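You operate a simulated robot arm through the tools that you are given. There is no shell and no other tool. Be economical: measure what you need, move in short steps, check, and stop when the job is done.

The job below is to be done with a simulated robot arm. You get a single attempt, and the scene is never put back.

TASK
Open the yellow shuttle, put the cone on the top of the front cross table away on the top of the back cross table and shut the shuttle again. Then fetch the blue card offcuts from the top of the front cross table and set it on the third board from the top of the sixth shelf bay. Then put two of the cards from the top of the front cross table on the right half of the sill under the purple blind. Then take the green crayon from the top of the back wall-side table and put it on top of the blue block on the top of the back window-side table. Then put one of the clear cups from the top of the front wall-side table on the top of the middle wall-side table. Do these in the order given. Set down upright: cone, clear cup.

It is judged by the outcome, as a careful person would: the job done as asked, and still so three seconds after it is handed in. It fails if anything else is knocked over, pushed out of place, dropped, spilled or broken.

THE ROBOT
A 5-joint arm with a fingered hand on a trunk, on a base that drives. Base frame: it is fixed to the floor where the robot stands at the start and does not move with it; the origin is under the middle of the robot, x ahead of it, y to its left, z up. Lengths are in cm, angles in degrees, forces in N, time in s.
With the tool pointing down near the work surface it reaches from about 24 to 56 cm from the robot's upright axis, wherever it stands. Its first joint turns from -115.0 to 115.0 degrees. Places, roughly: blue block (7x10x4 cm) [180, 140, 80]; card (8x1x10 cm) [100, 30, 80]; card offcuts [125, -100, 75]; clear cup [400, 50, 75]; cone (7x7x11 cm) [150, -10, 80]; crayon [50, 75, 75]; right half of the sill under the purple blind [40, 350, 90]; third board of the sixth shelf bay (37x26 cm) [-162, 104, 126]; top of the back cross table [60, -40, 70]; top of the middle wall-side table [260, 70, 70]; yellow shuttle [50, -10, 80]. The tool tilts only in the upright plane through the base axis and itself; it spins freely about its own axis. Payload 2.9 kg.
Tool frame: the origin (TCP) lies between the finger pads and is the grasp point; the fingertips stand 2.2 cm ahead of it; z points along the fingers, y is the line along which they close. The gripper opens to 12.4 cm. The gripper's body begins 6 cm behind the TCP. The gripper is a hand of 3 fingers: y runs from the thumb to the fingers, the wrist lies at [0, 0, -21.8] in the tool frame, and closing takes about 1.5 s.
Orientation is that of the tool frame in the base frame, as [roll, pitch, yaw] about the fixed x, y, z axes, in that order (R = Rz(yaw) Ry(pitch) Rx(roll)). With the fingers straight down and closing along the base's y, the tool's x points along the base's -x, its y along +y and its z along -z.

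THE INTERFACE
- The arm moves only by the tool play_rows. Its argument "targets" is a list that holds one entry, the list of rows, each a list of 6 numbers: the shift along the base's x, y, z in units of 500 mm (1.0 is 500 mm), then the turn, a rotation vector about the base's x, y, z in units of 90 degrees (1.0 is 90 degrees). In form: [[[x, y, z, wx, wy, wz], ...]]. A call has 1 to 12 rows; each row is the pose to reach, as a shift and turn from the pose commanded when the call began. "hand" is the gripper command, from -1 (fully open) to 1 (shut), values between in proportion, set as the call begins (left out, the last holds). A call with a number of a shift or a turn outside -1 to 1 is refused whole. A row lasts 0.2 s, in which the tool goes at most 5 cm and 8.6 degrees; a call with a longer step from one row to the next is refused whole, and so is a gripper value outside its range. A pose out of reach is approached as far as the arm can. The call stops where the force on the tool passes 40 N (or 10 N more than at its start, if that is more) or the arm is blocked; 0.2 s more then pass. The fingers move at their own pace (about 15.3 cm/s each) and stop on an object; they squeeze with about 33 N. The grip force told is the motor's: it shows also when the fingers shut on nothing. Time passes only in rows, and 0.2 s behind the last, so rows that repeat a pose let the fingers close. The reply holds the time, the measured pose of the TCP, the force on the tool along the base axes, the opening and the grip force, in the units named above and with some noise, with the torque about the TCP (base axes, N m) and any sound that the robot's microphone picked up, and new pictures: "views" is both (left out), scene, wrist or none.
- Cameras (640 x 400 px; columns grow to the right, rows downward): "scene" is now at [0.52, 15.99, 158.55]; the picture's right is [0.26, -0.96, 0.00], its down [-0.82, -0.22, -0.53] and it looks along [0.51, 0.14, -0.85] (base axes); focal length 282 px, centre (320, 200). "wrist" rides on the gripper at [6.4, -3.7, -7.5] in the tool frame; the picture's right is [0.50, 0.87, 0.00], its down [-0.62, 0.36, -0.70] and it looks along [-0.61, 0.35, 0.71] (tool axes); focal length 230 px, centre (320, 200). There is no depth. A picture from a camera that has moved, and an enlarged one, comes with that camera's place and axes in the base frame and with its lens.
- move_column(by): slides the trunk up (or, below 0, down) by that many cm; the arm and the scene camera ride with it, the base frame stays. It gives what a move gives, with no picture.
- base_move(legs): drives the robot by 1 to 6 legs, each [ahead, left, turn to the left] in cm, cm and degrees, along the robot's own axes; the way and the turn of a leg run together, so that a leg with both is an arc; at most 150 cm and 180 degrees a leg. The arm and the cameras ride along, it lands a little off, and it stops where it bumps. It gives what a move gives, and a new picture of the scene camera.
- curl_fingers(finger1, finger2, thumb_bend): sets how far each is bent, from 0 (flat) to 1 (curled in); at 0.3 the hand is open as for a grip, at 0.7 the pads meet at the TCP. One left out holds its place. A second passes; each finger stops where it meets its share of the squeeze, and holds until it gets a number again. A gripper value or a shape takes the hand back. It gives what a move gives, with no picture; readings hold the bend of each and the force on the fingers (four entries, about 0 where the hand has none), thumb and palm.
- hand_shape(shape): the hand has 3 fingers and takes this shape, open, in about a second: jaw (thumb against the fingers, like two jaws); tri (thumb and two fingers); tip (a fingertip pinch); poke (one finger out to press); point (the index stretched); flat (the hand flat); cup (the hand cupped); fist (a fist). The gripper value then closes the fingers along that shape, each until it touches; the sizes above hold for jaw. It gives what a move gives, with no picture.
- turn_head(pan, tilt): turns the head with the scene camera to pan (to the left, within 155 degrees either way) and tilt (down, from -29 to 69), counted from straight ahead of the robot. It gives what a move gives, and a new picture of the scene camera.
- close_up(camera, box): a new picture of the part [left, top, right, bottom] of that camera's present view, enlarged. The clock stands still meanwhile.
- close_job(): hands the job in; it is judged then, once.

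Go step by step. Nothing tells you exact positions but the pictures and the camera data: compare them with the known pose of the tool, close in by small moves and look again before you grip or let go. The budget is 207 turns and 260 pictures, counting those below and the enlarged ones. Unless the task says otherwise, let go and move clear before handing in.

The tools are called after ">>>" as name(argument=value, ...) on one line, values as JSON. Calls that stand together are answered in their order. play_rows: Moves the arm, as the interface text tells. Its arguments: {"type":"object","properties":{"targets":{"type":"array"},"hand":{"type":"number"},"views":{"type":"string","enum":["both","scene","wrist","none"]}},"required":["targets"]} The other tools are called the same way: move_column (by) slides the trunk up or down; hand_shape (shape) gives the hand a shape; curl_fingers (finger1, finger2, thumb_bend) moves the fingers one by one; base_move (legs) drives the base; turn_head (pan, tilt) turns the head that bears the scene camera; close_up (camera, box) takes an enlarged picture of a part of a camera's view; close_job () hands the job in.

At the start:

```text
clock: 0.0
position: [23.58, 27.58, 103.52]
tool_rot: [180.0, 0.0, -180.0]
force: [-1.0, -0.4, 0.5]
wrist_torque: [-0.03, -0.01, 0.0]
finger_gap: 12.41
finger_force: 0.0
shape: jaw
bend: [0.3, 0.3, 0.3]
finger forces: [0.0, 0.1, 0.0, 0.0, 0.0, 0.0]
trunk travel left (down, up): [-70.0, 29.0]
robot x, y, heading: [0.01, 0.05, -0.2]
head pan, tilt: [15.3, 58.3]
```

scene: 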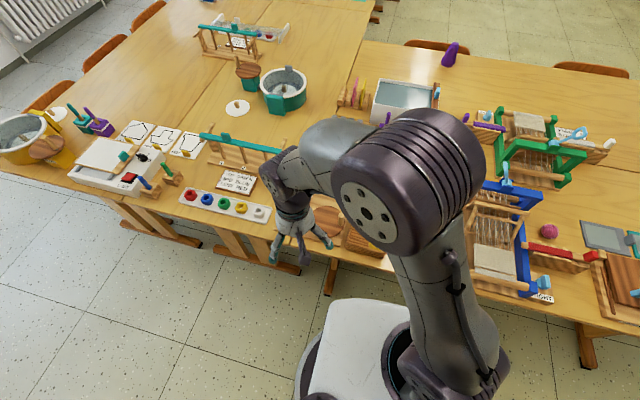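
wrist: 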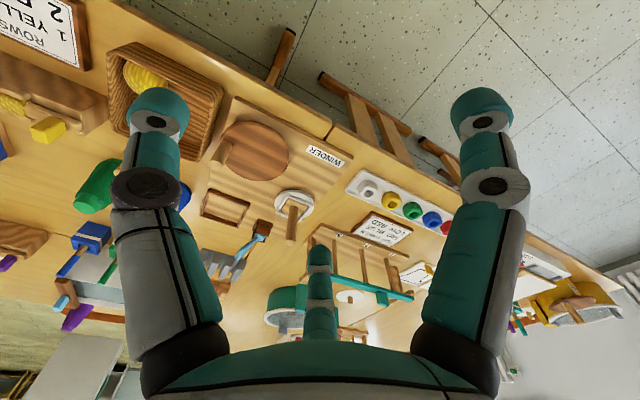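

The robot stands before a classroom with weaving tables; I'll look around with the head to learn the layout first.

>>> turn_head(pan=-20, tilt=35)

>>> turn_head(pan=40, tilt=30)

>>> turn_head(pan=-70, tilt=35)

>>> turn_head(pan=110, tilt=30)

>>> turn_head(pan=155, tilt=20)

```text
clock: 1.0
position: [23.62, 27.53, 103.6]
tool_rot: [-180.0, 0.0, 180.0]
force: [-0.2, -0.3, -0.7]
wrist_torque: [-0.03, 0.02, 0.0]
finger_gap: 12.4
finger_force: 0.0
shape: jaw
bend: [0.3, 0.3, 0.3]
finger forces: [0.0, 0.0, 0.0, 0.0, 0.0, 0.0]
trunk travel left (down, up): [-70.0, 29.0]
robot x, y, heading: [-0.22, 0.19, 0.0]
head pan, tilt: [-20.0, 35.0]
camera scene: at [2.18, 11.19, 161.77], right [-0.34, -0.94, 0.0], down [-0.54, 0.2, -0.82], along [0.77, -0.28, -0.57], focal length 282 px, centre (320, 200)
```

scene: 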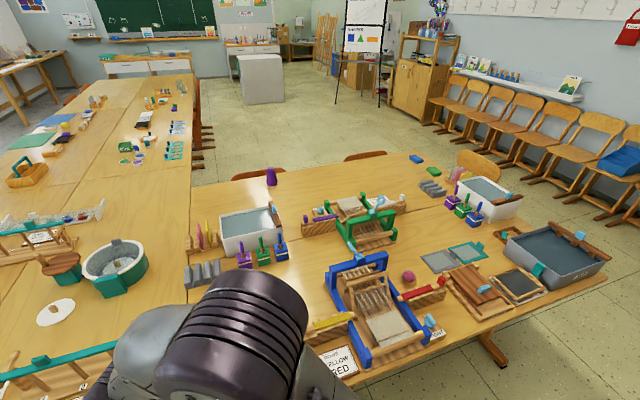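

```text
clock: 2.3
position: [23.68, 27.64, 103.57]
tool_rot: [-180.0, 0.0, 180.0]
force: [-0.1, -0.5, -0.5]
wrist_torque: [0.01, 0.02, -0.03]
finger_gap: 12.39
finger_force: 0.1
shape: jaw
bend: [0.3, 0.3, 0.3]
finger forces: [0.0, 0.0, 0.1, 0.1, 0.0, 0.1]
trunk travel left (down, up): [-70.0, 29.0]
robot x, y, heading: [-0.03, -0.17, -0.2]
head pan, tilt: [40.0, 30.0]
camera scene: at [0.83, 19.99, 162.56], right [0.64, -0.77, 0.0], down [-0.38, -0.32, -0.87], along [0.66, 0.56, -0.5], focal length 282 px, centre (320, 200)
```

scene: 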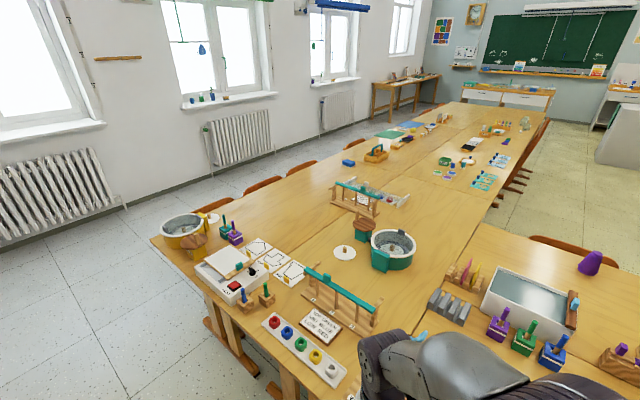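

```text
clock: 4.2
position: [23.7, 27.54, 103.61]
tool_rot: [179.9, 0.0, 180.0]
force: [0.0, -1.1, -0.7]
wrist_torque: [-0.04, -0.01, 0.02]
finger_gap: 12.4
finger_force: 0.1
shape: jaw
bend: [0.3, 0.3, 0.3]
finger forces: [0.1, 0.0, 0.0, 0.0, 0.1, 0.1]
trunk travel left (down, up): [-70.0, 29.0]
robot x, y, heading: [-0.06, 0.3, 0.1]
head pan, tilt: [-70.0, 35.0]
camera scene: at [-3.08, 5.91, 161.78], right [-0.94, -0.34, 0.0], down [-0.2, 0.54, -0.82], along [0.28, -0.77, -0.57], focal length 282 px, centre (320, 200)
```

scene: 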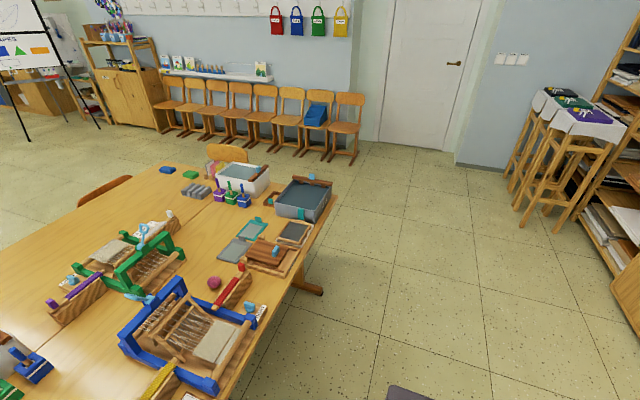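

```text
clock: 6.9
position: [23.6, 27.58, 103.58]
tool_rot: [-179.9, -0.1, -179.9]
force: [-0.2, -0.1, -0.3]
wrist_torque: [-0.01, -0.01, 0.0]
finger_gap: 12.38
finger_force: 0.1
shape: jaw
bend: [0.3, 0.3, 0.3]
finger forces: [0.0, 0.0, 0.0, 0.0, 0.0, 0.0]
trunk travel left (down, up): [-70.0, 29.0]
robot x, y, heading: [-0.07, -0.2, 0.0]
head pan, tilt: [110.0, 30.0]
camera scene: at [-9.19, 22.69, 162.56], right [0.94, 0.34, 0.0], down [0.17, -0.47, -0.87], along [-0.3, 0.81, -0.5], focal length 282 px, centre (320, 200)
```

scene: 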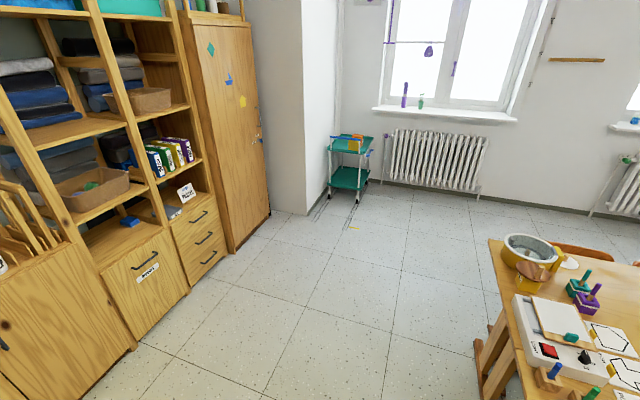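

```text
clock: 8.0
position: [23.73, 27.51, 103.6]
tool_rot: [180.0, 0.0, -180.0]
force: [0.3, -0.2, 0.2]
wrist_torque: [0.0, 0.02, -0.01]
finger_gap: 12.39
finger_force: 0.1
shape: jaw
bend: [0.3, 0.3, 0.3]
finger forces: [0.1, 0.0, 0.0, 0.0, 0.0, 0.0]
trunk travel left (down, up): [-70.0, 29.0]
robot x, y, heading: [-0.2, -0.06, 0.2]
head pan, tilt: [154.7, 20.0]
camera scene: at [-14.52, 18.18, 164.16], right [0.43, 0.9, 0.0], down [0.31, -0.15, -0.94], along [-0.85, 0.4, -0.34], focal length 282 px, centre (320, 200)
```

scene: 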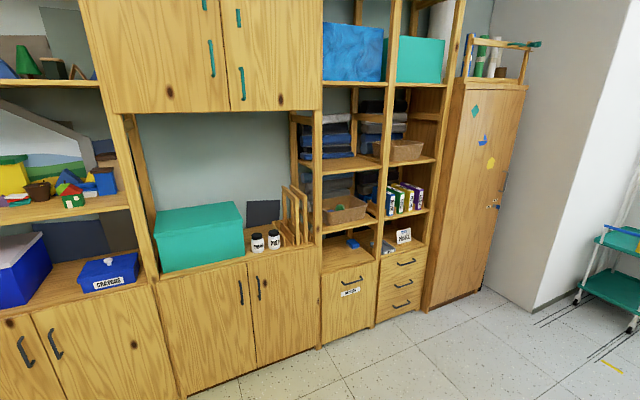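

The cross tables are ahead-right, the long tables to the left. I'll look at the yellow shuttle closely.

>>> turn_head(pan=-25, tilt=55)

>>> close_up(camera="scene", box=[160, 60, 480, 260])

```text
clock: 10.7
position: [23.77, 27.53, 103.48]
tool_rot: [180.0, 0.0, -179.9]
force: [-1.0, -0.7, -0.3]
wrist_torque: [-0.02, -0.02, 0.0]
finger_gap: 12.4
finger_force: 0.1
shape: jaw
bend: [0.3, 0.3, 0.3]
finger forces: [0.0, 0.1, 0.0, 0.0, 0.0, 0.0]
trunk travel left (down, up): [-70.0, 29.0]
robot x, y, heading: [-0.03, 0.3, -0.1]
head pan, tilt: [-25.0, 55.0]
camera scene: at [0.44, 11.14, 158.96], right [-0.42, -0.91, 0.0], down [-0.74, 0.35, -0.57], along [0.52, -0.24, -0.82], focal length 282 px, centre (320, 200)
```

scene: 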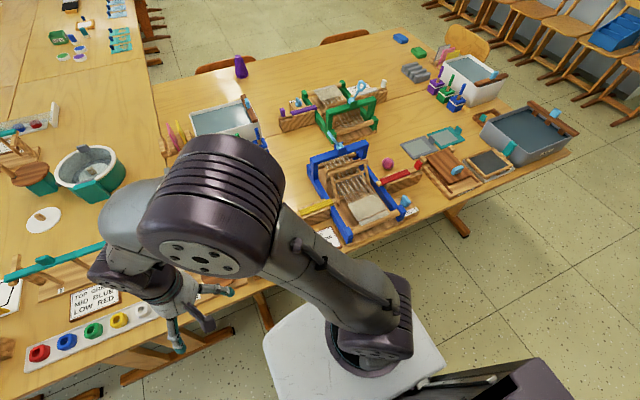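

```text
2.00 times, centred on (320, 160) of scene
camera zoom: at [0.44, 11.14, 158.96], right [-0.42, -0.91, 0.0], down [-0.74, 0.35, -0.57], along [0.52, -0.24, -0.82], focal length 563 px, centre (320, 280)
```

zoom: 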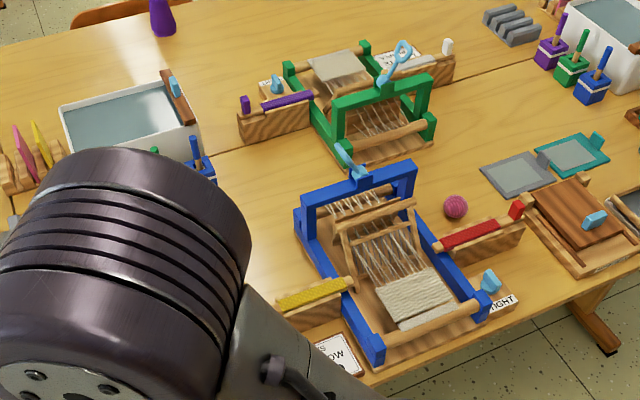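

The shuttles are small boxes with coloured sliding tops. I'll swing the arm to the left out of the way to see the yellow one.

>>> play_rows(targets=[[[-0.08, 0.04, 0, 0, 0, 0], [-0.16, 0.07, 0, 0, 0, 0], [-0.24, 0.1, 0, 0, 0, 0], [-0.32, 0.12, 0, 0, 0, 0], [-0.4, 0.14, 0, 0, 0, 0], [-0.48, 0.16, 0, 0, 0, 0], [-0.56, 0.16, 0, 0, 0, 0], [-0.6, 0.16, 0, 0, 0, 0]]], views="scene")

>>> close_up(camera="scene", box=[240, 120, 480, 270])

```text
clock: 12.5
position: [-6.26, 35.78, 103.63]
tool_rot: [179.9, 0.0, 179.7]
force: [-0.2, -0.3, -0.1]
wrist_torque: [0.04, -0.02, 0.03]
finger_gap: 12.38
finger_force: 0.0
shape: jaw
bend: [0.3, 0.3, 0.3]
finger forces: [0.0, 0.0, 0.0, 0.0, 0.1, 0.0]
trunk travel left (down, up): [-70.0, 29.0]
robot x, y, heading: [0.15, -0.23, -0.1]
head pan, tilt: [-25.0, 55.0]
camera scene: at [0.4, 11.16, 158.95], right [-0.42, -0.91, 0.0], down [-0.74, 0.35, -0.57], along [0.52, -0.24, -0.82], focal length 282 px, centre (320, 200)
```

scene: 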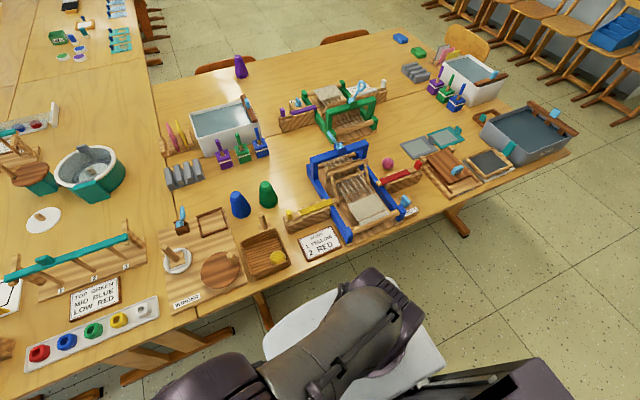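

```text
2.67 times, centred on (360, 195) of scene
camera zoom: at [0.4, 11.16, 158.95], right [-0.42, -0.91, 0.0], down [-0.74, 0.35, -0.57], along [0.52, -0.24, -0.82], focal length 751 px, centre (213, 213)
```

zoom: 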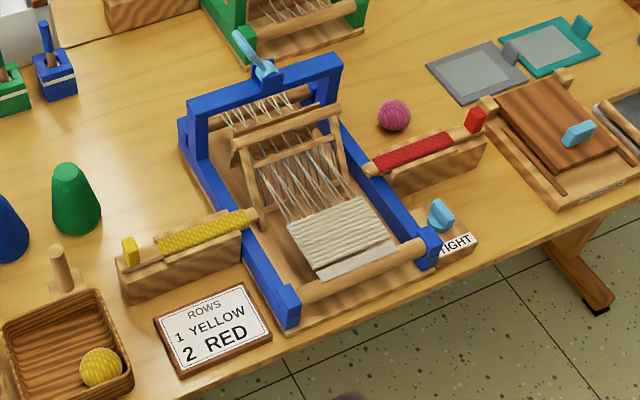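

The yellow shuttle is a stick with a yellow tab at about (52,-1), lying along y into the blue loom. I'll check the robot's footprint next to the table and the room to the right.

>>> turn_head(pan=-15, tilt=69)

>>> turn_head(pan=-45, tilt=25)

>>> turn_head(pan=0, tilt=20)

```text
clock: 13.2
position: [-6.19, 35.79, 103.59]
tool_rot: [179.9, 0.0, 179.8]
force: [0.7, -0.2, 0.8]
wrist_torque: [-0.01, -0.02, -0.01]
finger_gap: 12.38
finger_force: 0.0
shape: jaw
bend: [0.3, 0.3, 0.3]
finger forces: [0.0, 0.0, 0.0, 0.0, 0.1, 0.0]
trunk travel left (down, up): [-70.0, 29.0]
robot x, y, heading: [-0.21, 0.13, 0.0]
head pan, tilt: [-15.0, 68.8]
camera scene: at [-0.71, 12.73, 157.42], right [-0.26, -0.97, 0.0], down [-0.9, 0.24, -0.36], along [0.35, -0.09, -0.93], focal length 282 px, centre (320, 200)
```

scene: 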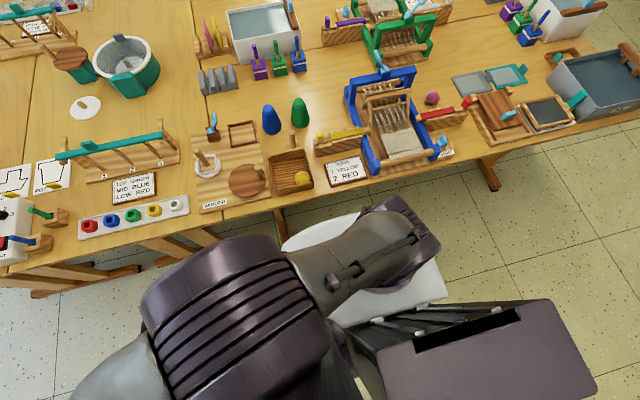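

```text
clock: 14.4
position: [-6.2, 35.69, 103.52]
tool_rot: [180.0, -0.1, 179.9]
force: [-0.1, 0.4, 0.3]
wrist_torque: [0.01, 0.0, -0.02]
finger_gap: 12.41
finger_force: 0.0
shape: jaw
bend: [0.3, 0.3, 0.3]
finger forces: [0.1, 0.0, 0.1, 0.0, 0.0, 0.1]
trunk travel left (down, up): [-70.0, 29.0]
robot x, y, heading: [-0.06, -0.1, 0.1]
head pan, tilt: [-45.0, 25.0]
camera scene: at [0.41, 7.68, 163.35], right [-0.71, -0.71, 0.0], down [-0.3, 0.3, -0.91], along [0.64, -0.64, -0.42], focal length 282 px, centre (320, 200)
```

scene: 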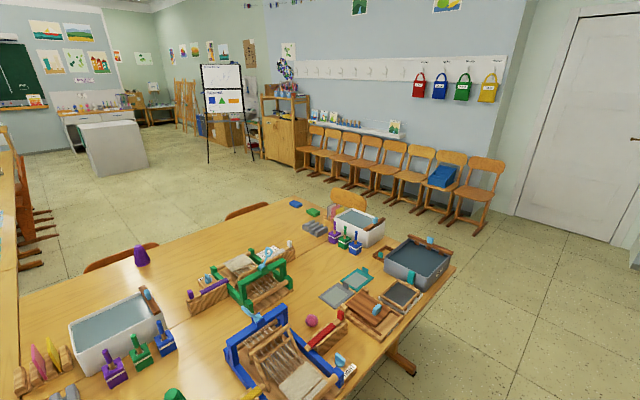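

```text
clock: 15.5
position: [-6.11, 35.77, 103.57]
tool_rot: [-179.9, 0.0, 179.8]
force: [-0.1, 0.4, 0.0]
wrist_torque: [-0.01, 0.0, -0.02]
finger_gap: 12.39
finger_force: 0.0
shape: jaw
bend: [0.3, 0.3, 0.3]
finger forces: [0.1, 0.0, 0.1, 0.0, 0.1, 0.0]
trunk travel left (down, up): [-70.0, 29.0]
robot x, y, heading: [-0.12, 0.36, -0.1]
head pan, tilt: [0.0, 20.0]
camera scene: at [3.2, 14.18, 164.16], right [0.0, -1.0, 0.0], down [-0.34, 0.0, -0.94], along [0.94, 0.0, -0.34], focal length 282 px, centre (320, 200)
```

scene: 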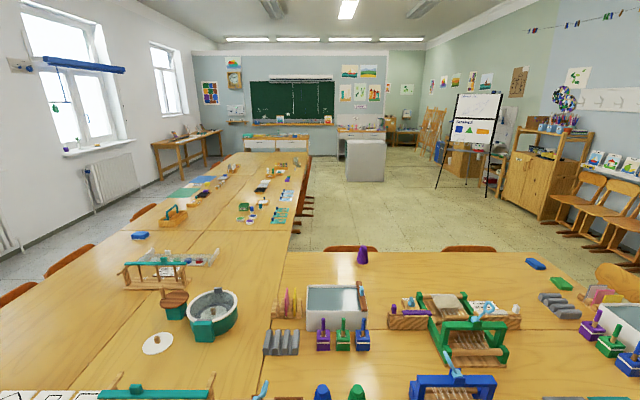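

I now know the layout: purple cone at about (152,-12) near the far edge. First the shuttle: I swing the hand to above its tab, fingers closing along x.

>>> play_rows(targets=[[[0.086, 0.012, 0, 0, 0, -0.083], [0.176, 0.018, 0, 0, 0, -0.166], [0.266, 0.012, 0, 0, 0, -0.25], [0.356, -0.004, 0, 0, 0, -0.333], [0.442, -0.032, 0, 0, 0, -0.417], [0.526, -0.072, 0, 0, 0, -0.5], [0.606, -0.12, 0, 0, 0, -0.583], [0.68, -0.18, 0, 0, 0, -0.667], [0.746, -0.248, 0, 0, 0, -0.75], [0.802, -0.324, 0, 0, 0, -0.833], [0.852, -0.408, 0, 0, 0, -0.917], [0.89, -0.496, 0, 0, 0, -1]]], hand=-0.3, views="none")

>>> play_rows(targets=[[[0.06, -0.06, 0, 0, 0, 0], [0.12, -0.12, 0, 0, 0, 0], [0.18, -0.18, 0, 0, 0, 0], [0.24, -0.2, -0.04, 0, 0, 0], [0.26, -0.2, -0.12, 0, 0, 0]]], views="both")

```text
clock: 18.1
position: [38.21, 10.43, 103.41]
tool_rot: [-180.0, -0.2, 89.9]
force: [0.8, 0.6, 0.3]
wrist_torque: [0.04, 0.02, 0.04]
finger_gap: 8.08
finger_force: 0.0
shape: jaw
bend: [0.3, 0.3, 0.7]
finger forces: [0.0, 0.0, 0.0, 0.0, 0.0, 0.0]
trunk travel left (down, up): [-70.0, 29.0]
robot x, y, heading: [0.5, 0.08, -0.1]
head pan, tilt: [0.0, 20.0]
```

```text
clock: 19.3
position: [51.26, 0.81, 97.49]
tool_rot: [180.0, 0.0, 90.0]
force: [-0.1, 0.5, 0.8]
wrist_torque: [0.0, 0.03, 0.02]
finger_gap: 8.11
finger_force: 0.1
shape: jaw
bend: [0.3, 0.3, 0.7]
finger forces: [0.1, 0.1, 0.0, 0.0, 0.1, 0.0]
trunk travel left (down, up): [-70.0, 29.0]
robot x, y, heading: [-0.2, -0.17, 0.0]
head pan, tilt: [0.0, 20.0]
camera scene: at [3.3, 14.19, 164.17], right [0.0, -1.0, 0.0], down [-0.34, 0.0, -0.94], along [0.94, 0.0, -0.34], focal length 282 px, centre (320, 200)
camera wrist: at [47.53, 7.16, 105.03], right [0.87, 0.5, 0.0], down [0.36, -0.62, 0.7], along [0.35, -0.61, -0.71], focal length 230 px, centre (320, 200)
```

scene: 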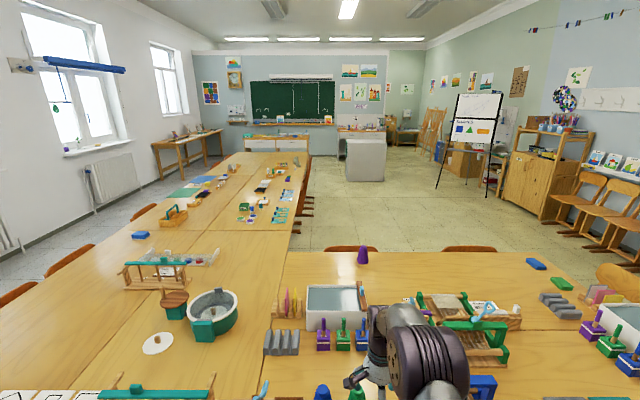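
wrist: 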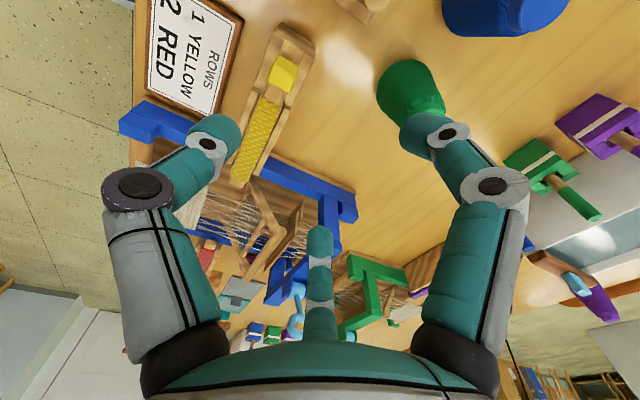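

Triangulating the two views: table top ≈ 74, tab at ≈ (47.7, 0, 83). I shift over it and go lower to look.

>>> play_rows(targets=[[[-0.036, -0.008, -0.06, 0, 0, 0], [-0.072, -0.016, -0.12, 0, 0, 0], [-0.072, -0.016, -0.17, 0, 0, 0]]], views="wrist")

>>> turn_head(pan=-20, tilt=50)

>>> close_up(camera="scene", box=[220, 150, 420, 275])

```text
clock: 20.1
position: [47.51, -0.18, 89.07]
tool_rot: [-179.9, 0.0, 90.1]
force: [-0.5, -0.9, 0.5]
wrist_torque: [0.02, -0.02, 0.01]
finger_gap: 8.08
finger_force: 0.1
shape: jaw
bend: [0.3, 0.3, 0.7]
finger forces: [0.0, 0.0, 0.0, 0.1, 0.0, 0.1]
trunk travel left (down, up): [-70.0, 29.0]
robot x, y, heading: [-0.02, 0.01, 0.1]
head pan, tilt: [0.0, 20.0]
camera wrist: at [43.84, 6.18, 96.5], right [0.87, 0.5, 0.0], down [0.36, -0.62, 0.7], along [0.35, -0.61, -0.71], focal length 230 px, centre (320, 200)
```

wrist: 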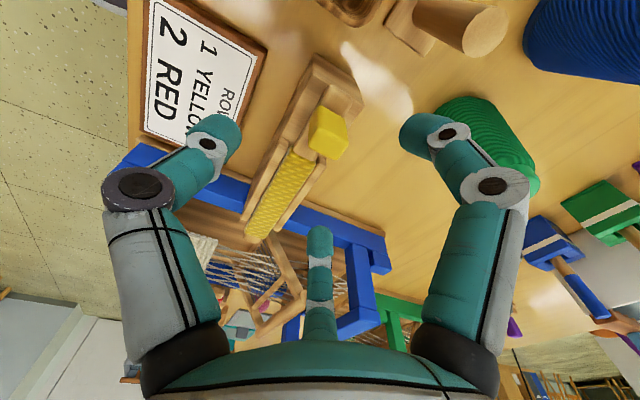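

```text
clock: 21.0
position: [47.53, -0.1, 89.09]
tool_rot: [-180.0, 0.0, 90.0]
force: [-1.0, 1.2, 0.0]
wrist_torque: [0.0, 0.01, 0.0]
finger_gap: 8.09
finger_force: 0.0
shape: jaw
bend: [0.3, 0.3, 0.7]
finger forces: [0.0, 0.0, 0.0, 0.1, 0.1, 0.0]
trunk travel left (down, up): [-70.0, 29.0]
robot x, y, heading: [0.5, 0.02, -0.0]
head pan, tilt: [-20.0, 50.0]
camera scene: at [1.16, 11.55, 159.61], right [-0.34, -0.94, 0.0], down [-0.72, 0.26, -0.64], along [0.6, -0.22, -0.77], focal length 282 px, centre (320, 200)
```

scene: 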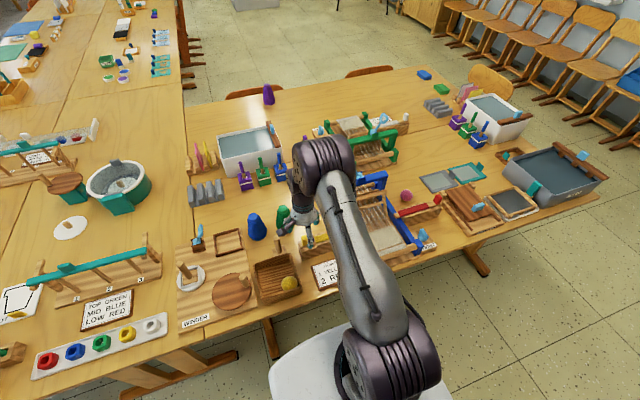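

```text
3.20 times, centred on (320, 212) of scene
camera zoom: at [1.16, 11.55, 159.61], right [-0.34, -0.94, 0.0], down [-0.72, 0.26, -0.64], along [0.6, -0.22, -0.77], focal length 901 px, centre (320, 160)
```

zoom: 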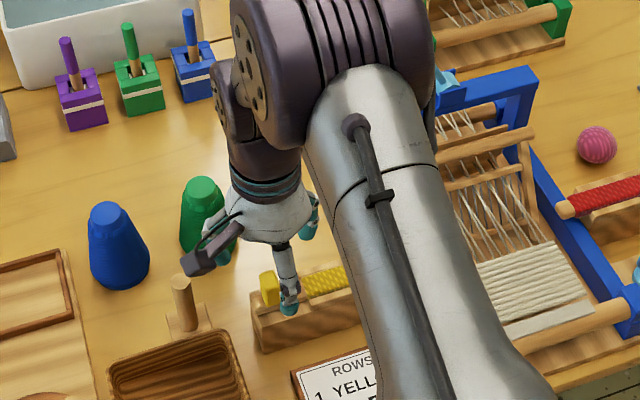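

>>> close_up(camera="wrist", box=[210, 40, 402, 160])

>>> close_up(camera="wrist", box=[150, 180, 310, 280])

```text
3.33 times, centred on (306, 100) of wrist
camera zoom: at [43.82, 6.19, 96.57], right [0.87, 0.5, 0.0], down [0.36, -0.62, 0.7], along [0.35, -0.61, -0.71], focal length 767 px, centre (367, 533)
```

zoom: 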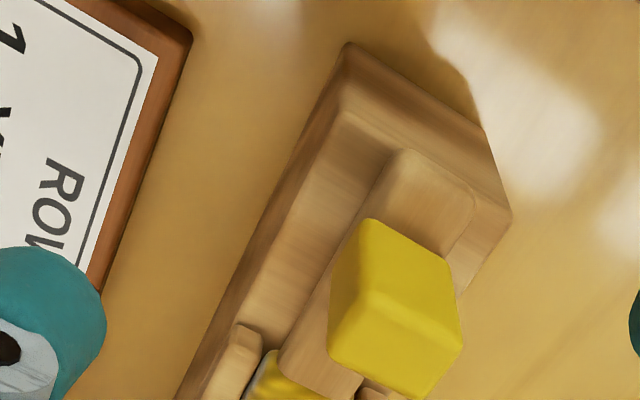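

```text
4.00 times, centred on (230, 230) of wrist
camera zoom: at [43.82, 6.19, 96.57], right [0.87, 0.5, 0.0], down [0.36, -0.62, 0.7], along [0.35, -0.61, -0.71], focal length 920 px, centre (680, 80)
```

zoom: 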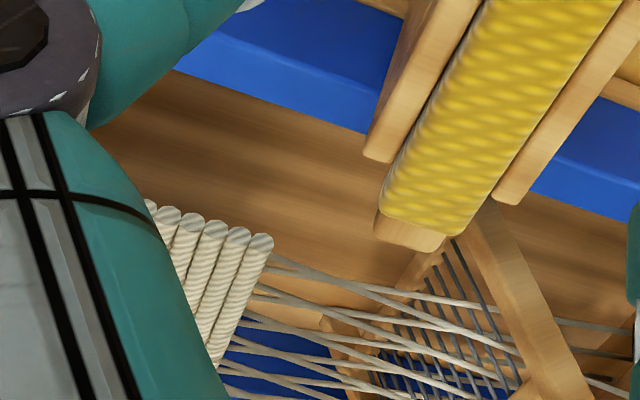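

The stick rides in guide rails and pokes into the loom. I lower to the tab height and grip it, then feel which way it slides.

>>> play_rows(targets=[[[0.008, 0, -0.05, 0, 0, 0], [0.01, 0, -0.09, 0, 0, 0], [0.01, 0, -0.09, 0, 0, 0]]], views="wrist")

>>> close_up(camera="scene", box=[260, 190, 356, 250])

```text
clock: 21.8
position: [47.95, -0.1, 84.5]
tool_rot: [180.0, 0.1, 90.1]
force: [0.5, 0.0, 0.2]
wrist_torque: [0.0, 0.05, -0.01]
finger_gap: 8.07
finger_force: 0.0
shape: jaw
bend: [0.3, 0.3, 0.7]
finger forces: [0.0, 0.0, 0.0, 0.0, 0.0, 0.1]
trunk travel left (down, up): [-70.0, 29.0]
robot x, y, heading: [0.23, 0.35, 0.0]
head pan, tilt: [-20.0, 50.0]
camera wrist: at [44.13, 6.26, 92.05], right [0.87, 0.5, 0.0], down [0.36, -0.62, 0.7], along [0.35, -0.61, -0.71], focal length 230 px, centre (320, 200)
```

wrist: 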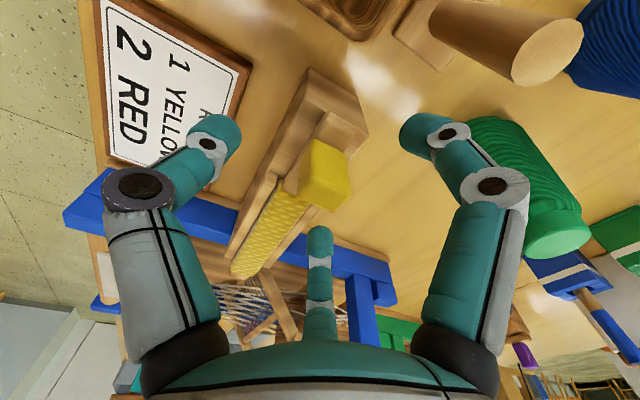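

```text
6.67 times, centred on (308, 220) of scene
camera zoom: at [1.14, 11.54, 159.61], right [-0.34, -0.94, 0.0], down [-0.72, 0.26, -0.64], along [0.6, -0.22, -0.77], focal length 1878 px, centre (400, 67)
```

zoom: 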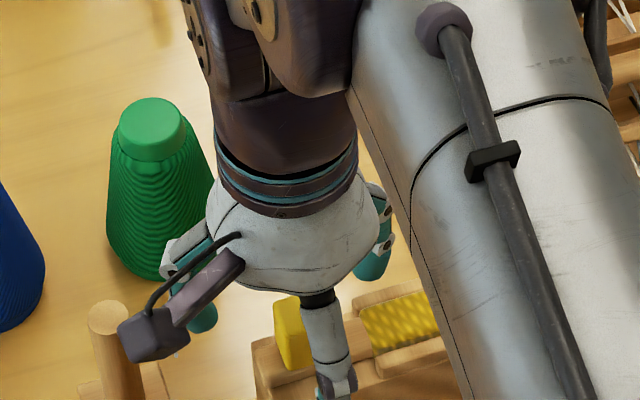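

>>> play_rows(targets=[[[0, 0, -0.014, 0, 0, 0], [0, 0, -0.014, 0, 0, 0], [0, 0, -0.014, 0, 0, 0], [0, 0, -0.014, 0, 0, 0], [0, 0, -0.014, 0, 0, 0], [0, 0, -0.014, 0, 0, 0], [0, 0, -0.014, 0, 0, 0]]], hand=0.7, views="wrist")

>>> close_up(camera="scene", box=[260, 190, 356, 250])

```text
clock: 23.4
position: [48.0, -0.17, 83.88]
tool_rot: [-180.0, -0.1, 90.1]
force: [-0.1, -0.9, 0.4]
wrist_torque: [0.0, -0.02, 0.01]
finger_gap: 1.91
finger_force: 0.0
shape: jaw
bend: [0.74, 0.74, 0.7]
finger forces: [0.4, 0.1, 0.0, 0.0, 0.8, 0.0]
trunk travel left (down, up): [-70.0, 29.0]
robot x, y, heading: [0.02, -0.03, 0.3]
head pan, tilt: [-20.0, 50.0]
camera wrist: at [44.21, 6.23, 91.42], right [0.87, 0.5, 0.0], down [0.36, -0.62, 0.7], along [0.35, -0.61, -0.71], focal length 230 px, centre (320, 200)
```

wrist: 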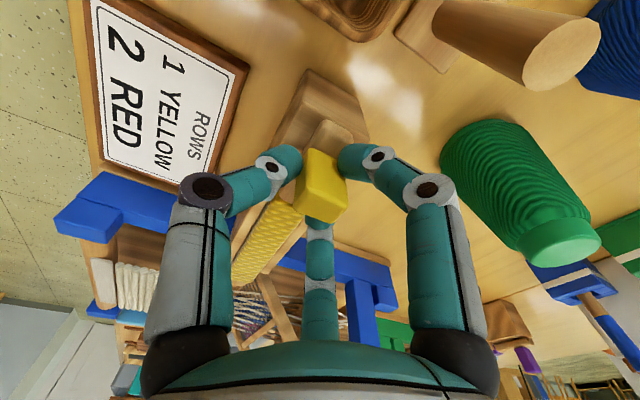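

```text
6.67 times, centred on (308, 220) of scene
camera zoom: at [1.13, 11.54, 159.61], right [-0.34, -0.94, 0.0], down [-0.72, 0.26, -0.64], along [0.6, -0.22, -0.77], focal length 1878 px, centre (400, 67)
```

zoom: 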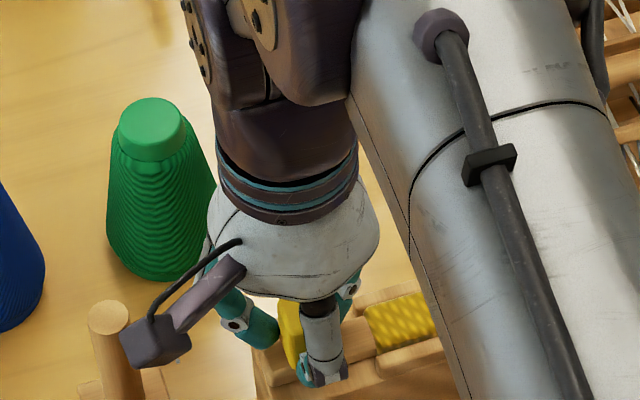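

>>> play_rows(targets=[[[0, 0, 0, 0, 0, 0], [0, 0, 0, 0, 0, 0], [0, 0, 0, 0, 0, 0], [0, -0.015, 0, 0, 0, 0], [0, -0.03, 0, 0, 0, 0], [0, -0.04, 0, 0, 0, 0]]], hand=1, views="wrist")

```text
clock: 24.8
position: [47.7, -2.16, 83.75]
tool_rot: [-180.0, 0.0, 90.0]
force: [-13.7, -0.5, -5.8]
wrist_torque: [-0.04, 0.22, 0.04]
finger_gap: 1.46
finger_force: 33.6
shape: jaw
bend: [0.74, 0.74, 0.7]
finger forces: [29.2, 28.6, 0.1, 0.0, 29.6, 0.0]
trunk travel left (down, up): [-70.0, 29.0]
robot x, y, heading: [-0.29, -0.05, 0.2]
head pan, tilt: [-20.0, 50.0]
camera wrist: at [44.09, 4.21, 91.37], right [0.87, 0.5, 0.0], down [0.36, -0.62, 0.7], along [0.35, -0.61, -0.71], focal length 230 px, centre (320, 200)
```

wrist: 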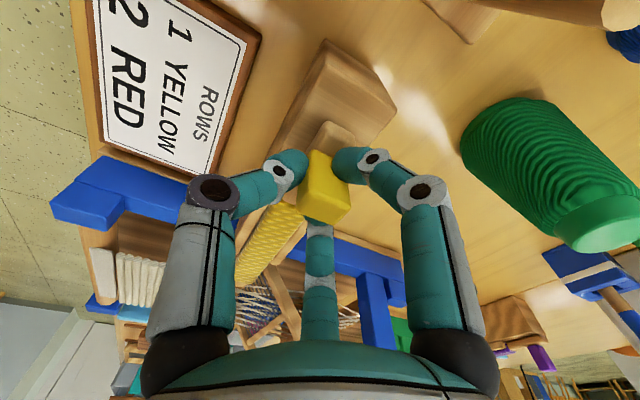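

It slides toward the loom freely. I relieve the sideways load and keep sliding.

>>> play_rows(targets=[[[-0.006, -0.02, 0, 0, 0, 0], [-0.008, -0.04, 0, 0, 0, 0], [-0.008, -0.06, 0, 0, 0, 0], [-0.008, -0.08, 0, 0, 0, 0], [-0.008, -0.1, 0, 0, 0, 0]]], views="wrist")

>>> close_up(camera="scene", box=[260, 160, 420, 260])

```text
clock: 26.0
position: [47.63, -7.08, 83.82]
tool_rot: [-179.9, 0.1, 90.0]
force: [-3.0, -0.1, -10.2]
wrist_torque: [0.04, 0.02, -0.02]
finger_gap: 1.43
finger_force: 33.3
shape: jaw
bend: [0.74, 0.73, 0.7]
finger forces: [26.7, 26.7, 0.1, 0.0, 27.7, 0.0]
trunk travel left (down, up): [-70.0, 29.0]
robot x, y, heading: [-0.11, 0.42, 0.2]
head pan, tilt: [-20.0, 50.0]
camera wrist: at [44.03, -0.87, 91.39], right [0.87, 0.5, 0.0], down [0.36, -0.62, 0.7], along [0.35, -0.61, -0.71], focal length 230 px, centre (320, 200)
```

wrist: 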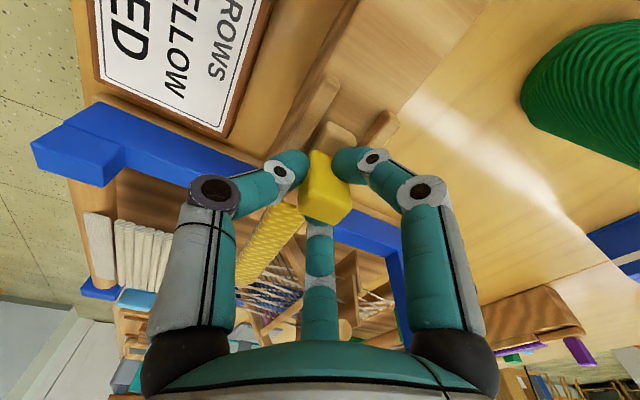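

```text
4.00 times, centred on (340, 210) of scene
camera zoom: at [1.21, 11.49, 159.6], right [-0.34, -0.94, 0.0], down [-0.72, 0.26, -0.64], along [0.6, -0.22, -0.77], focal length 1127 px, centre (240, 160)
```

zoom: 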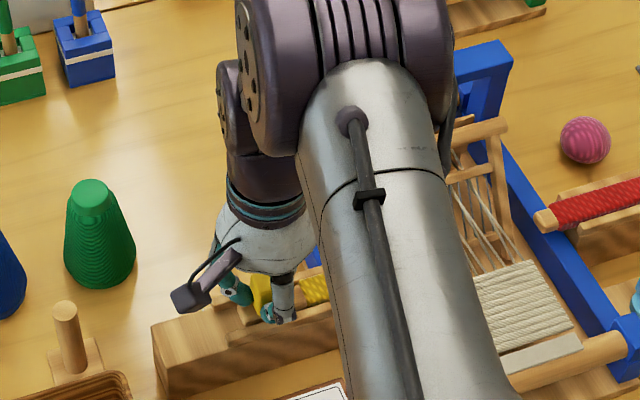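

>>> play_rows(targets=[[[-0.002, -0.016, 0.003, 0, 0, 0], [-0.002, -0.032, 0.003, 0, 0, 0], [-0.002, -0.048, 0.003, 0, 0, 0], [-0.002, -0.064, 0.003, 0, 0, 0], [-0.002, -0.08, 0.003, 0, 0, 0], [-0.002, -0.096, 0.003, 0, 0, 0]]], views="wrist")

```text
clock: 27.4
position: [47.61, -11.99, 83.84]
tool_rot: [-180.0, 0.0, 89.9]
force: [2.1, -0.5, -11.6]
wrist_torque: [-0.03, -0.04, -0.05]
finger_gap: 1.4
finger_force: 32.6
shape: jaw
bend: [0.74, 0.73, 0.7]
finger forces: [25.6, 25.3, 0.0, 0.0, 26.1, 0.0]
trunk travel left (down, up): [-70.0, 29.0]
robot x, y, heading: [-0.22, -0.07, -0.1]
head pan, tilt: [-20.0, 50.0]
camera wrist: at [43.97, -5.61, 91.41], right [0.87, 0.5, 0.0], down [0.36, -0.62, 0.7], along [0.35, -0.61, -0.71], focal length 230 px, centre (320, 200)
```

wrist: 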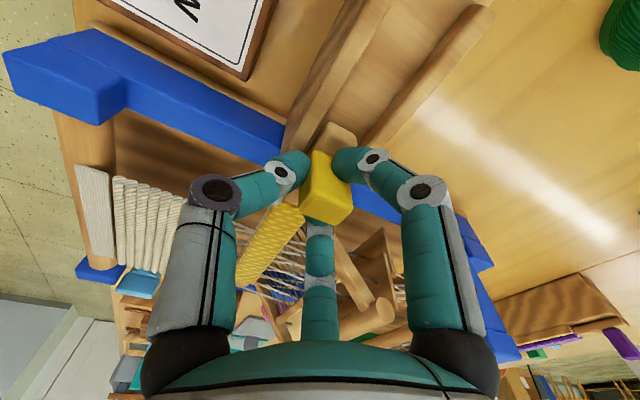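

>>> play_rows(targets=[[[0, -0.01, 0.002, 0, 0, 0], [0, -0.02, 0.002, 0, 0, 0], [0, -0.03, 0.002, 0, 0, 0], [0, -0.04, 0.002, 0, 0, 0]]], views="wrist")

>>> close_up(camera="scene", box=[290, 150, 450, 250])

```text
clock: 28.4
position: [47.65, -13.74, 83.89]
tool_rot: [-179.7, 0.1, 90.0]
force: [1.7, 7.0, -20.4]
wrist_torque: [0.12, -0.03, 0.02]
finger_gap: 1.39
finger_force: 33.1
shape: jaw
bend: [0.74, 0.73, 0.7]
finger forces: [28.7, 23.6, 0.0, 0.0, 25.1, 0.1]
trunk travel left (down, up): [-70.0, 29.0]
robot x, y, heading: [-0.05, 0.02, 0.1]
head pan, tilt: [-20.0, 50.0]
camera wrist: at [43.98, -7.41, 91.48], right [0.87, 0.5, 0.0], down [0.36, -0.62, 0.7], along [0.35, -0.61, -0.71], focal length 230 px, centre (320, 200)
```

wrist: 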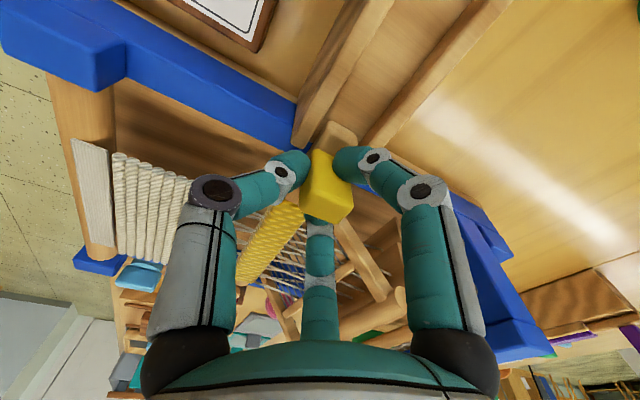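

```text
4.00 times, centred on (370, 200) of scene
camera zoom: at [1.51, 11.7, 159.58], right [-0.34, -0.94, 0.0], down [-0.72, 0.26, -0.64], along [0.6, -0.22, -0.77], focal length 1127 px, centre (120, 200)
```

zoom: 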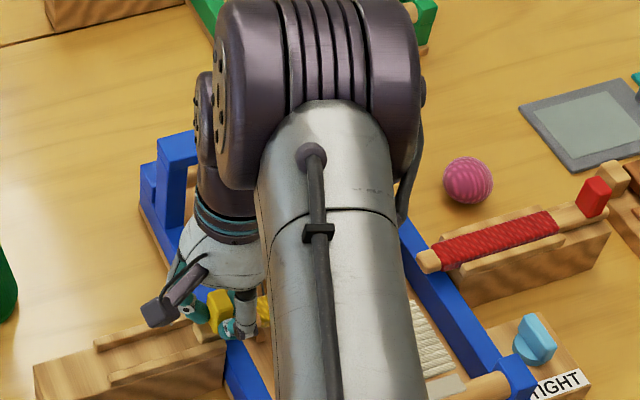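

>>> play_rows(targets=[[[0, -0.006, 0.003, 0, 0, 0], [0, -0.012, 0.005, 0, 0, 0]]], views="none")

```text
clock: 29.1
position: [47.67, -13.95, 84.03]
tool_rot: [-179.5, -0.1, 90.4]
force: [3.6, 14.5, -17.9]
wrist_torque: [0.21, -0.13, -0.01]
finger_gap: 1.2
finger_force: 33.2
shape: jaw
bend: [0.6, 0.73, 0.7]
finger forces: [30.5, 24.0, 0.0, 0.1, 23.4, 0.1]
trunk travel left (down, up): [-70.0, 29.0]
robot x, y, heading: [0.22, -0.02, 0.1]
head pan, tilt: [-20.0, 50.0]
stopped in row 2: the force on the tool passed its limit at 41 N (the readings are from after the stop); the commanded pose is now the measured one
```

The shuttle reached its stop: open. I release and lift straight up.

>>> play_rows(targets=[[[0, 0, 0, 0, 0, 0], [0, 0, 0, 0, 0, 0], [0, 0, 0, 0, 0, 0], [0, 0, 0, 0, 0, 0]]], hand=0.3, views="wrist")

>>> play_rows(targets=[[[0, 0.01, 0.06, 0, 0, 0], [0, 0.02, 0.14, 0, 0, 0], [0, 0.04, 0.22, 0, 0, 0], [0, 0.04, 0.3, 0, 0, 0], [0, 0.04, 0.38, 0, 0, 0]]], views="both")

```text
clock: 30.1
position: [47.46, -14.1, 84.29]
tool_rot: [-179.7, -0.1, 90.2]
force: [-0.2, -0.1, 0.1]
wrist_torque: [-0.02, -0.02, 0.0]
finger_gap: 4.3
finger_force: 0.1
shape: jaw
bend: [0.77, 0.77, 0.7]
finger forces: [0.0, 0.1, 0.0, 0.0, 0.0, 0.1]
trunk travel left (down, up): [-70.0, 29.0]
robot x, y, heading: [-0.29, -0.13, 0.1]
head pan, tilt: [-20.0, 50.0]
camera wrist: at [43.71, -7.86, 91.79], right [0.86, 0.5, 0.0], down [0.36, -0.62, 0.7], along [0.35, -0.61, -0.72], focal length 230 px, centre (320, 200)
```

wrist: 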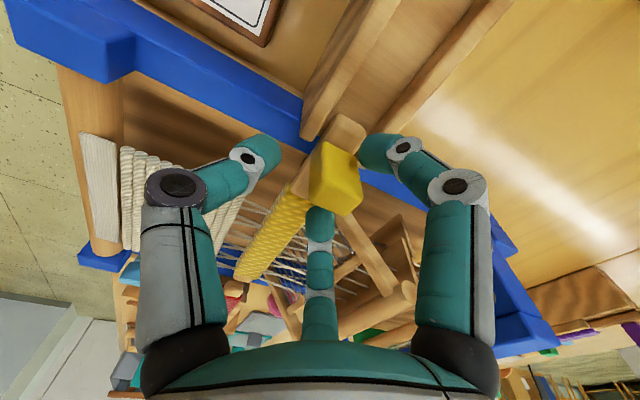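

```text
clock: 31.3
position: [47.68, -12.31, 103.34]
tool_rot: [-179.7, -0.1, 90.1]
force: [-0.4, -0.8, 0.1]
wrist_torque: [0.0, 0.03, -0.01]
finger_gap: 4.31
finger_force: 0.0
shape: jaw
bend: [0.77, 0.77, 0.7]
finger forces: [0.0, 0.0, 0.1, 0.0, 0.0, 0.0]
trunk travel left (down, up): [-70.0, 29.0]
robot x, y, heading: [-0.19, 0.0, 0.1]
head pan, tilt: [-20.0, 50.0]
camera scene: at [1.06, 11.62, 159.6], right [-0.34, -0.94, 0.0], down [-0.72, 0.26, -0.64], along [0.6, -0.22, -0.77], focal length 282 px, centre (320, 200)
camera wrist: at [43.95, -5.95, 110.9], right [0.86, 0.5, 0.0], down [0.36, -0.62, 0.7], along [0.35, -0.61, -0.72], focal length 230 px, centre (320, 200)
```

scene: 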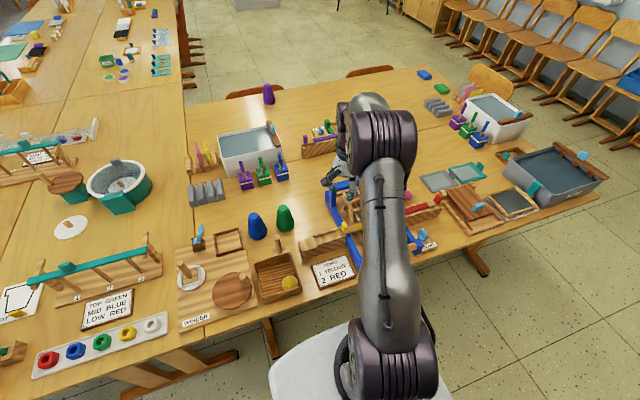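
wrist: 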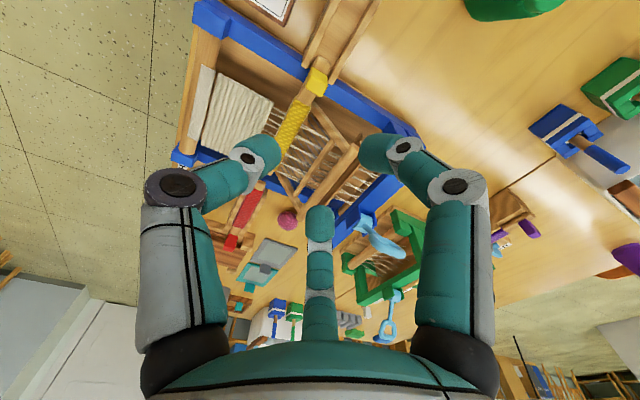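

Next, fetch the purple cone from the far side. I tuck the arm in and drive around the right end of the cross tables.

>>> play_rows(targets=[[[-0.09, 0.03, 0.03, 0, 0, 0], [-0.18, 0.06, 0.06, 0, 0, 0], [-0.27, 0.1, 0.08, 0, 0, 0], [-0.34, 0.14, 0.08, 0, 0, 0]]], hand=-0.8, views="none")

>>> base_move(legs=[[-35, 0, 0], [0, -110, 0], [0, -105, 0]])

```text
refused: row 3 steps farther than a row can; nothing moved
```

```text
clock: 43.7
position: [14.43, -225.25, 103.22]
tool_rot: [-179.7, 0.0, 90.3]
force: [0.9, -0.5, 0.2]
wrist_torque: [0.02, 0.02, -0.02]
finger_gap: 4.31
finger_force: 0.0
shape: jaw
bend: [0.77, 0.77, 0.7]
finger forces: [0.1, 0.0, 0.1, 0.0, 0.1, 0.0]
trunk travel left (down, up): [-70.0, 29.0]
robot x, y, heading: [-33.36, -213.01, -0.0]
head pan, tilt: [-20.0, 50.0]
camera scene: at [-32.22, -201.53, 159.61], right [-0.34, -0.94, 0.0], down [-0.72, 0.26, -0.64], along [0.6, -0.22, -0.77], focal length 282 px, centre (320, 200)
```

scene: 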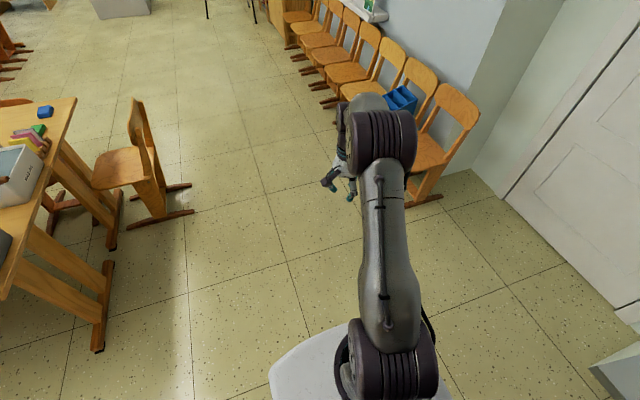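

Drove fine (arm still out, clear). Now tuck the arm and continue ahead along the aisle.

>>> play_rows(targets=[[[-0.08, 0.03, 0.03, 0, 0, 0], [-0.16, 0.06, 0.05, 0, 0, 0], [-0.24, 0.1, 0.06, 0, 0, 0], [-0.32, 0.14, 0.06, 0, 0, 0]]], hand=-0.8, views="none")

>>> base_move(legs=[[130, 0, 0], [115, 0, 0], [0, 0, 90]])

>>> turn_head(pan=30, tilt=35)

```text
clock: 44.7
position: [-2.18, -218.07, 106.33]
tool_rot: [-179.7, 0.0, 90.3]
force: [0.2, 0.2, 0.1]
wrist_torque: [0.0, -0.04, -0.02]
finger_gap: 11.14
finger_force: 0.0
shape: jaw
bend: [0.26, 0.26, 0.34]
finger forces: [0.1, 0.0, 0.0, 0.1, 0.0, 0.1]
trunk travel left (down, up): [-70.0, 29.0]
robot x, y, heading: [-33.3, -213.15, 0.1]
head pan, tilt: [-20.0, 50.0]
```

```text
clock: 60.8
position: [225.49, -184.31, 106.33]
tool_rot: [-179.7, 0.0, 177.6]
force: [-1.4, -0.4, 0.5]
wrist_torque: [0.0, -0.02, -0.02]
finger_gap: 11.11
finger_force: 0.1
shape: jaw
bend: [0.26, 0.26, 0.34]
finger forces: [0.0, 0.0, 0.0, 0.1, 0.0, 0.1]
trunk travel left (down, up): [-70.0, 29.0]
robot x, y, heading: [218.88, -215.67, 87.6]
head pan, tilt: [-20.0, 50.0]
camera scene: at [207.06, -214.05, 159.61], right [0.92, -0.38, 0.0], down [-0.29, -0.71, -0.64], along [0.25, 0.59, -0.77], focal length 282 px, centre (320, 200)
```

scene: 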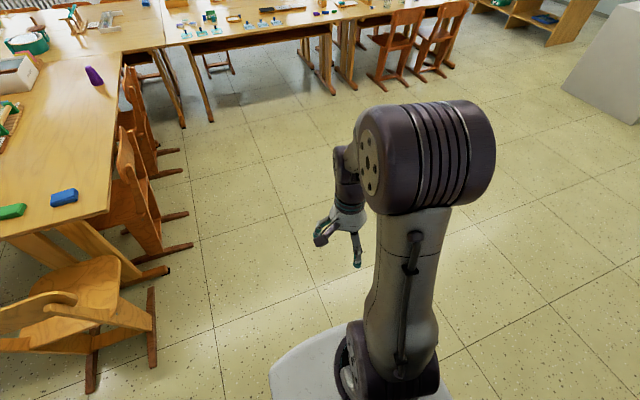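

```text
clock: 62.0
position: [225.5, -184.53, 106.24]
tool_rot: [-179.7, 0.0, 177.6]
force: [0.0, 0.8, -0.6]
wrist_torque: [0.03, 0.02, -0.01]
finger_gap: 11.16
finger_force: 0.0
shape: jaw
bend: [0.26, 0.26, 0.34]
finger forces: [0.0, 0.0, 0.0, 0.0, 0.0, 0.0]
trunk travel left (down, up): [-70.0, 29.0]
robot x, y, heading: [218.96, -215.52, 87.4]
head pan, tilt: [30.0, 35.0]
camera scene: at [200.06, -213.35, 161.78], right [0.89, 0.46, 0.0], down [0.26, -0.51, -0.82], along [-0.38, 0.73, -0.57], focal length 282 px, centre (320, 200)
```

scene: 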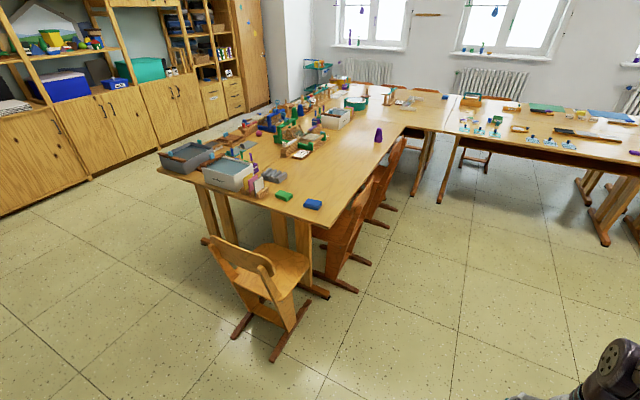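

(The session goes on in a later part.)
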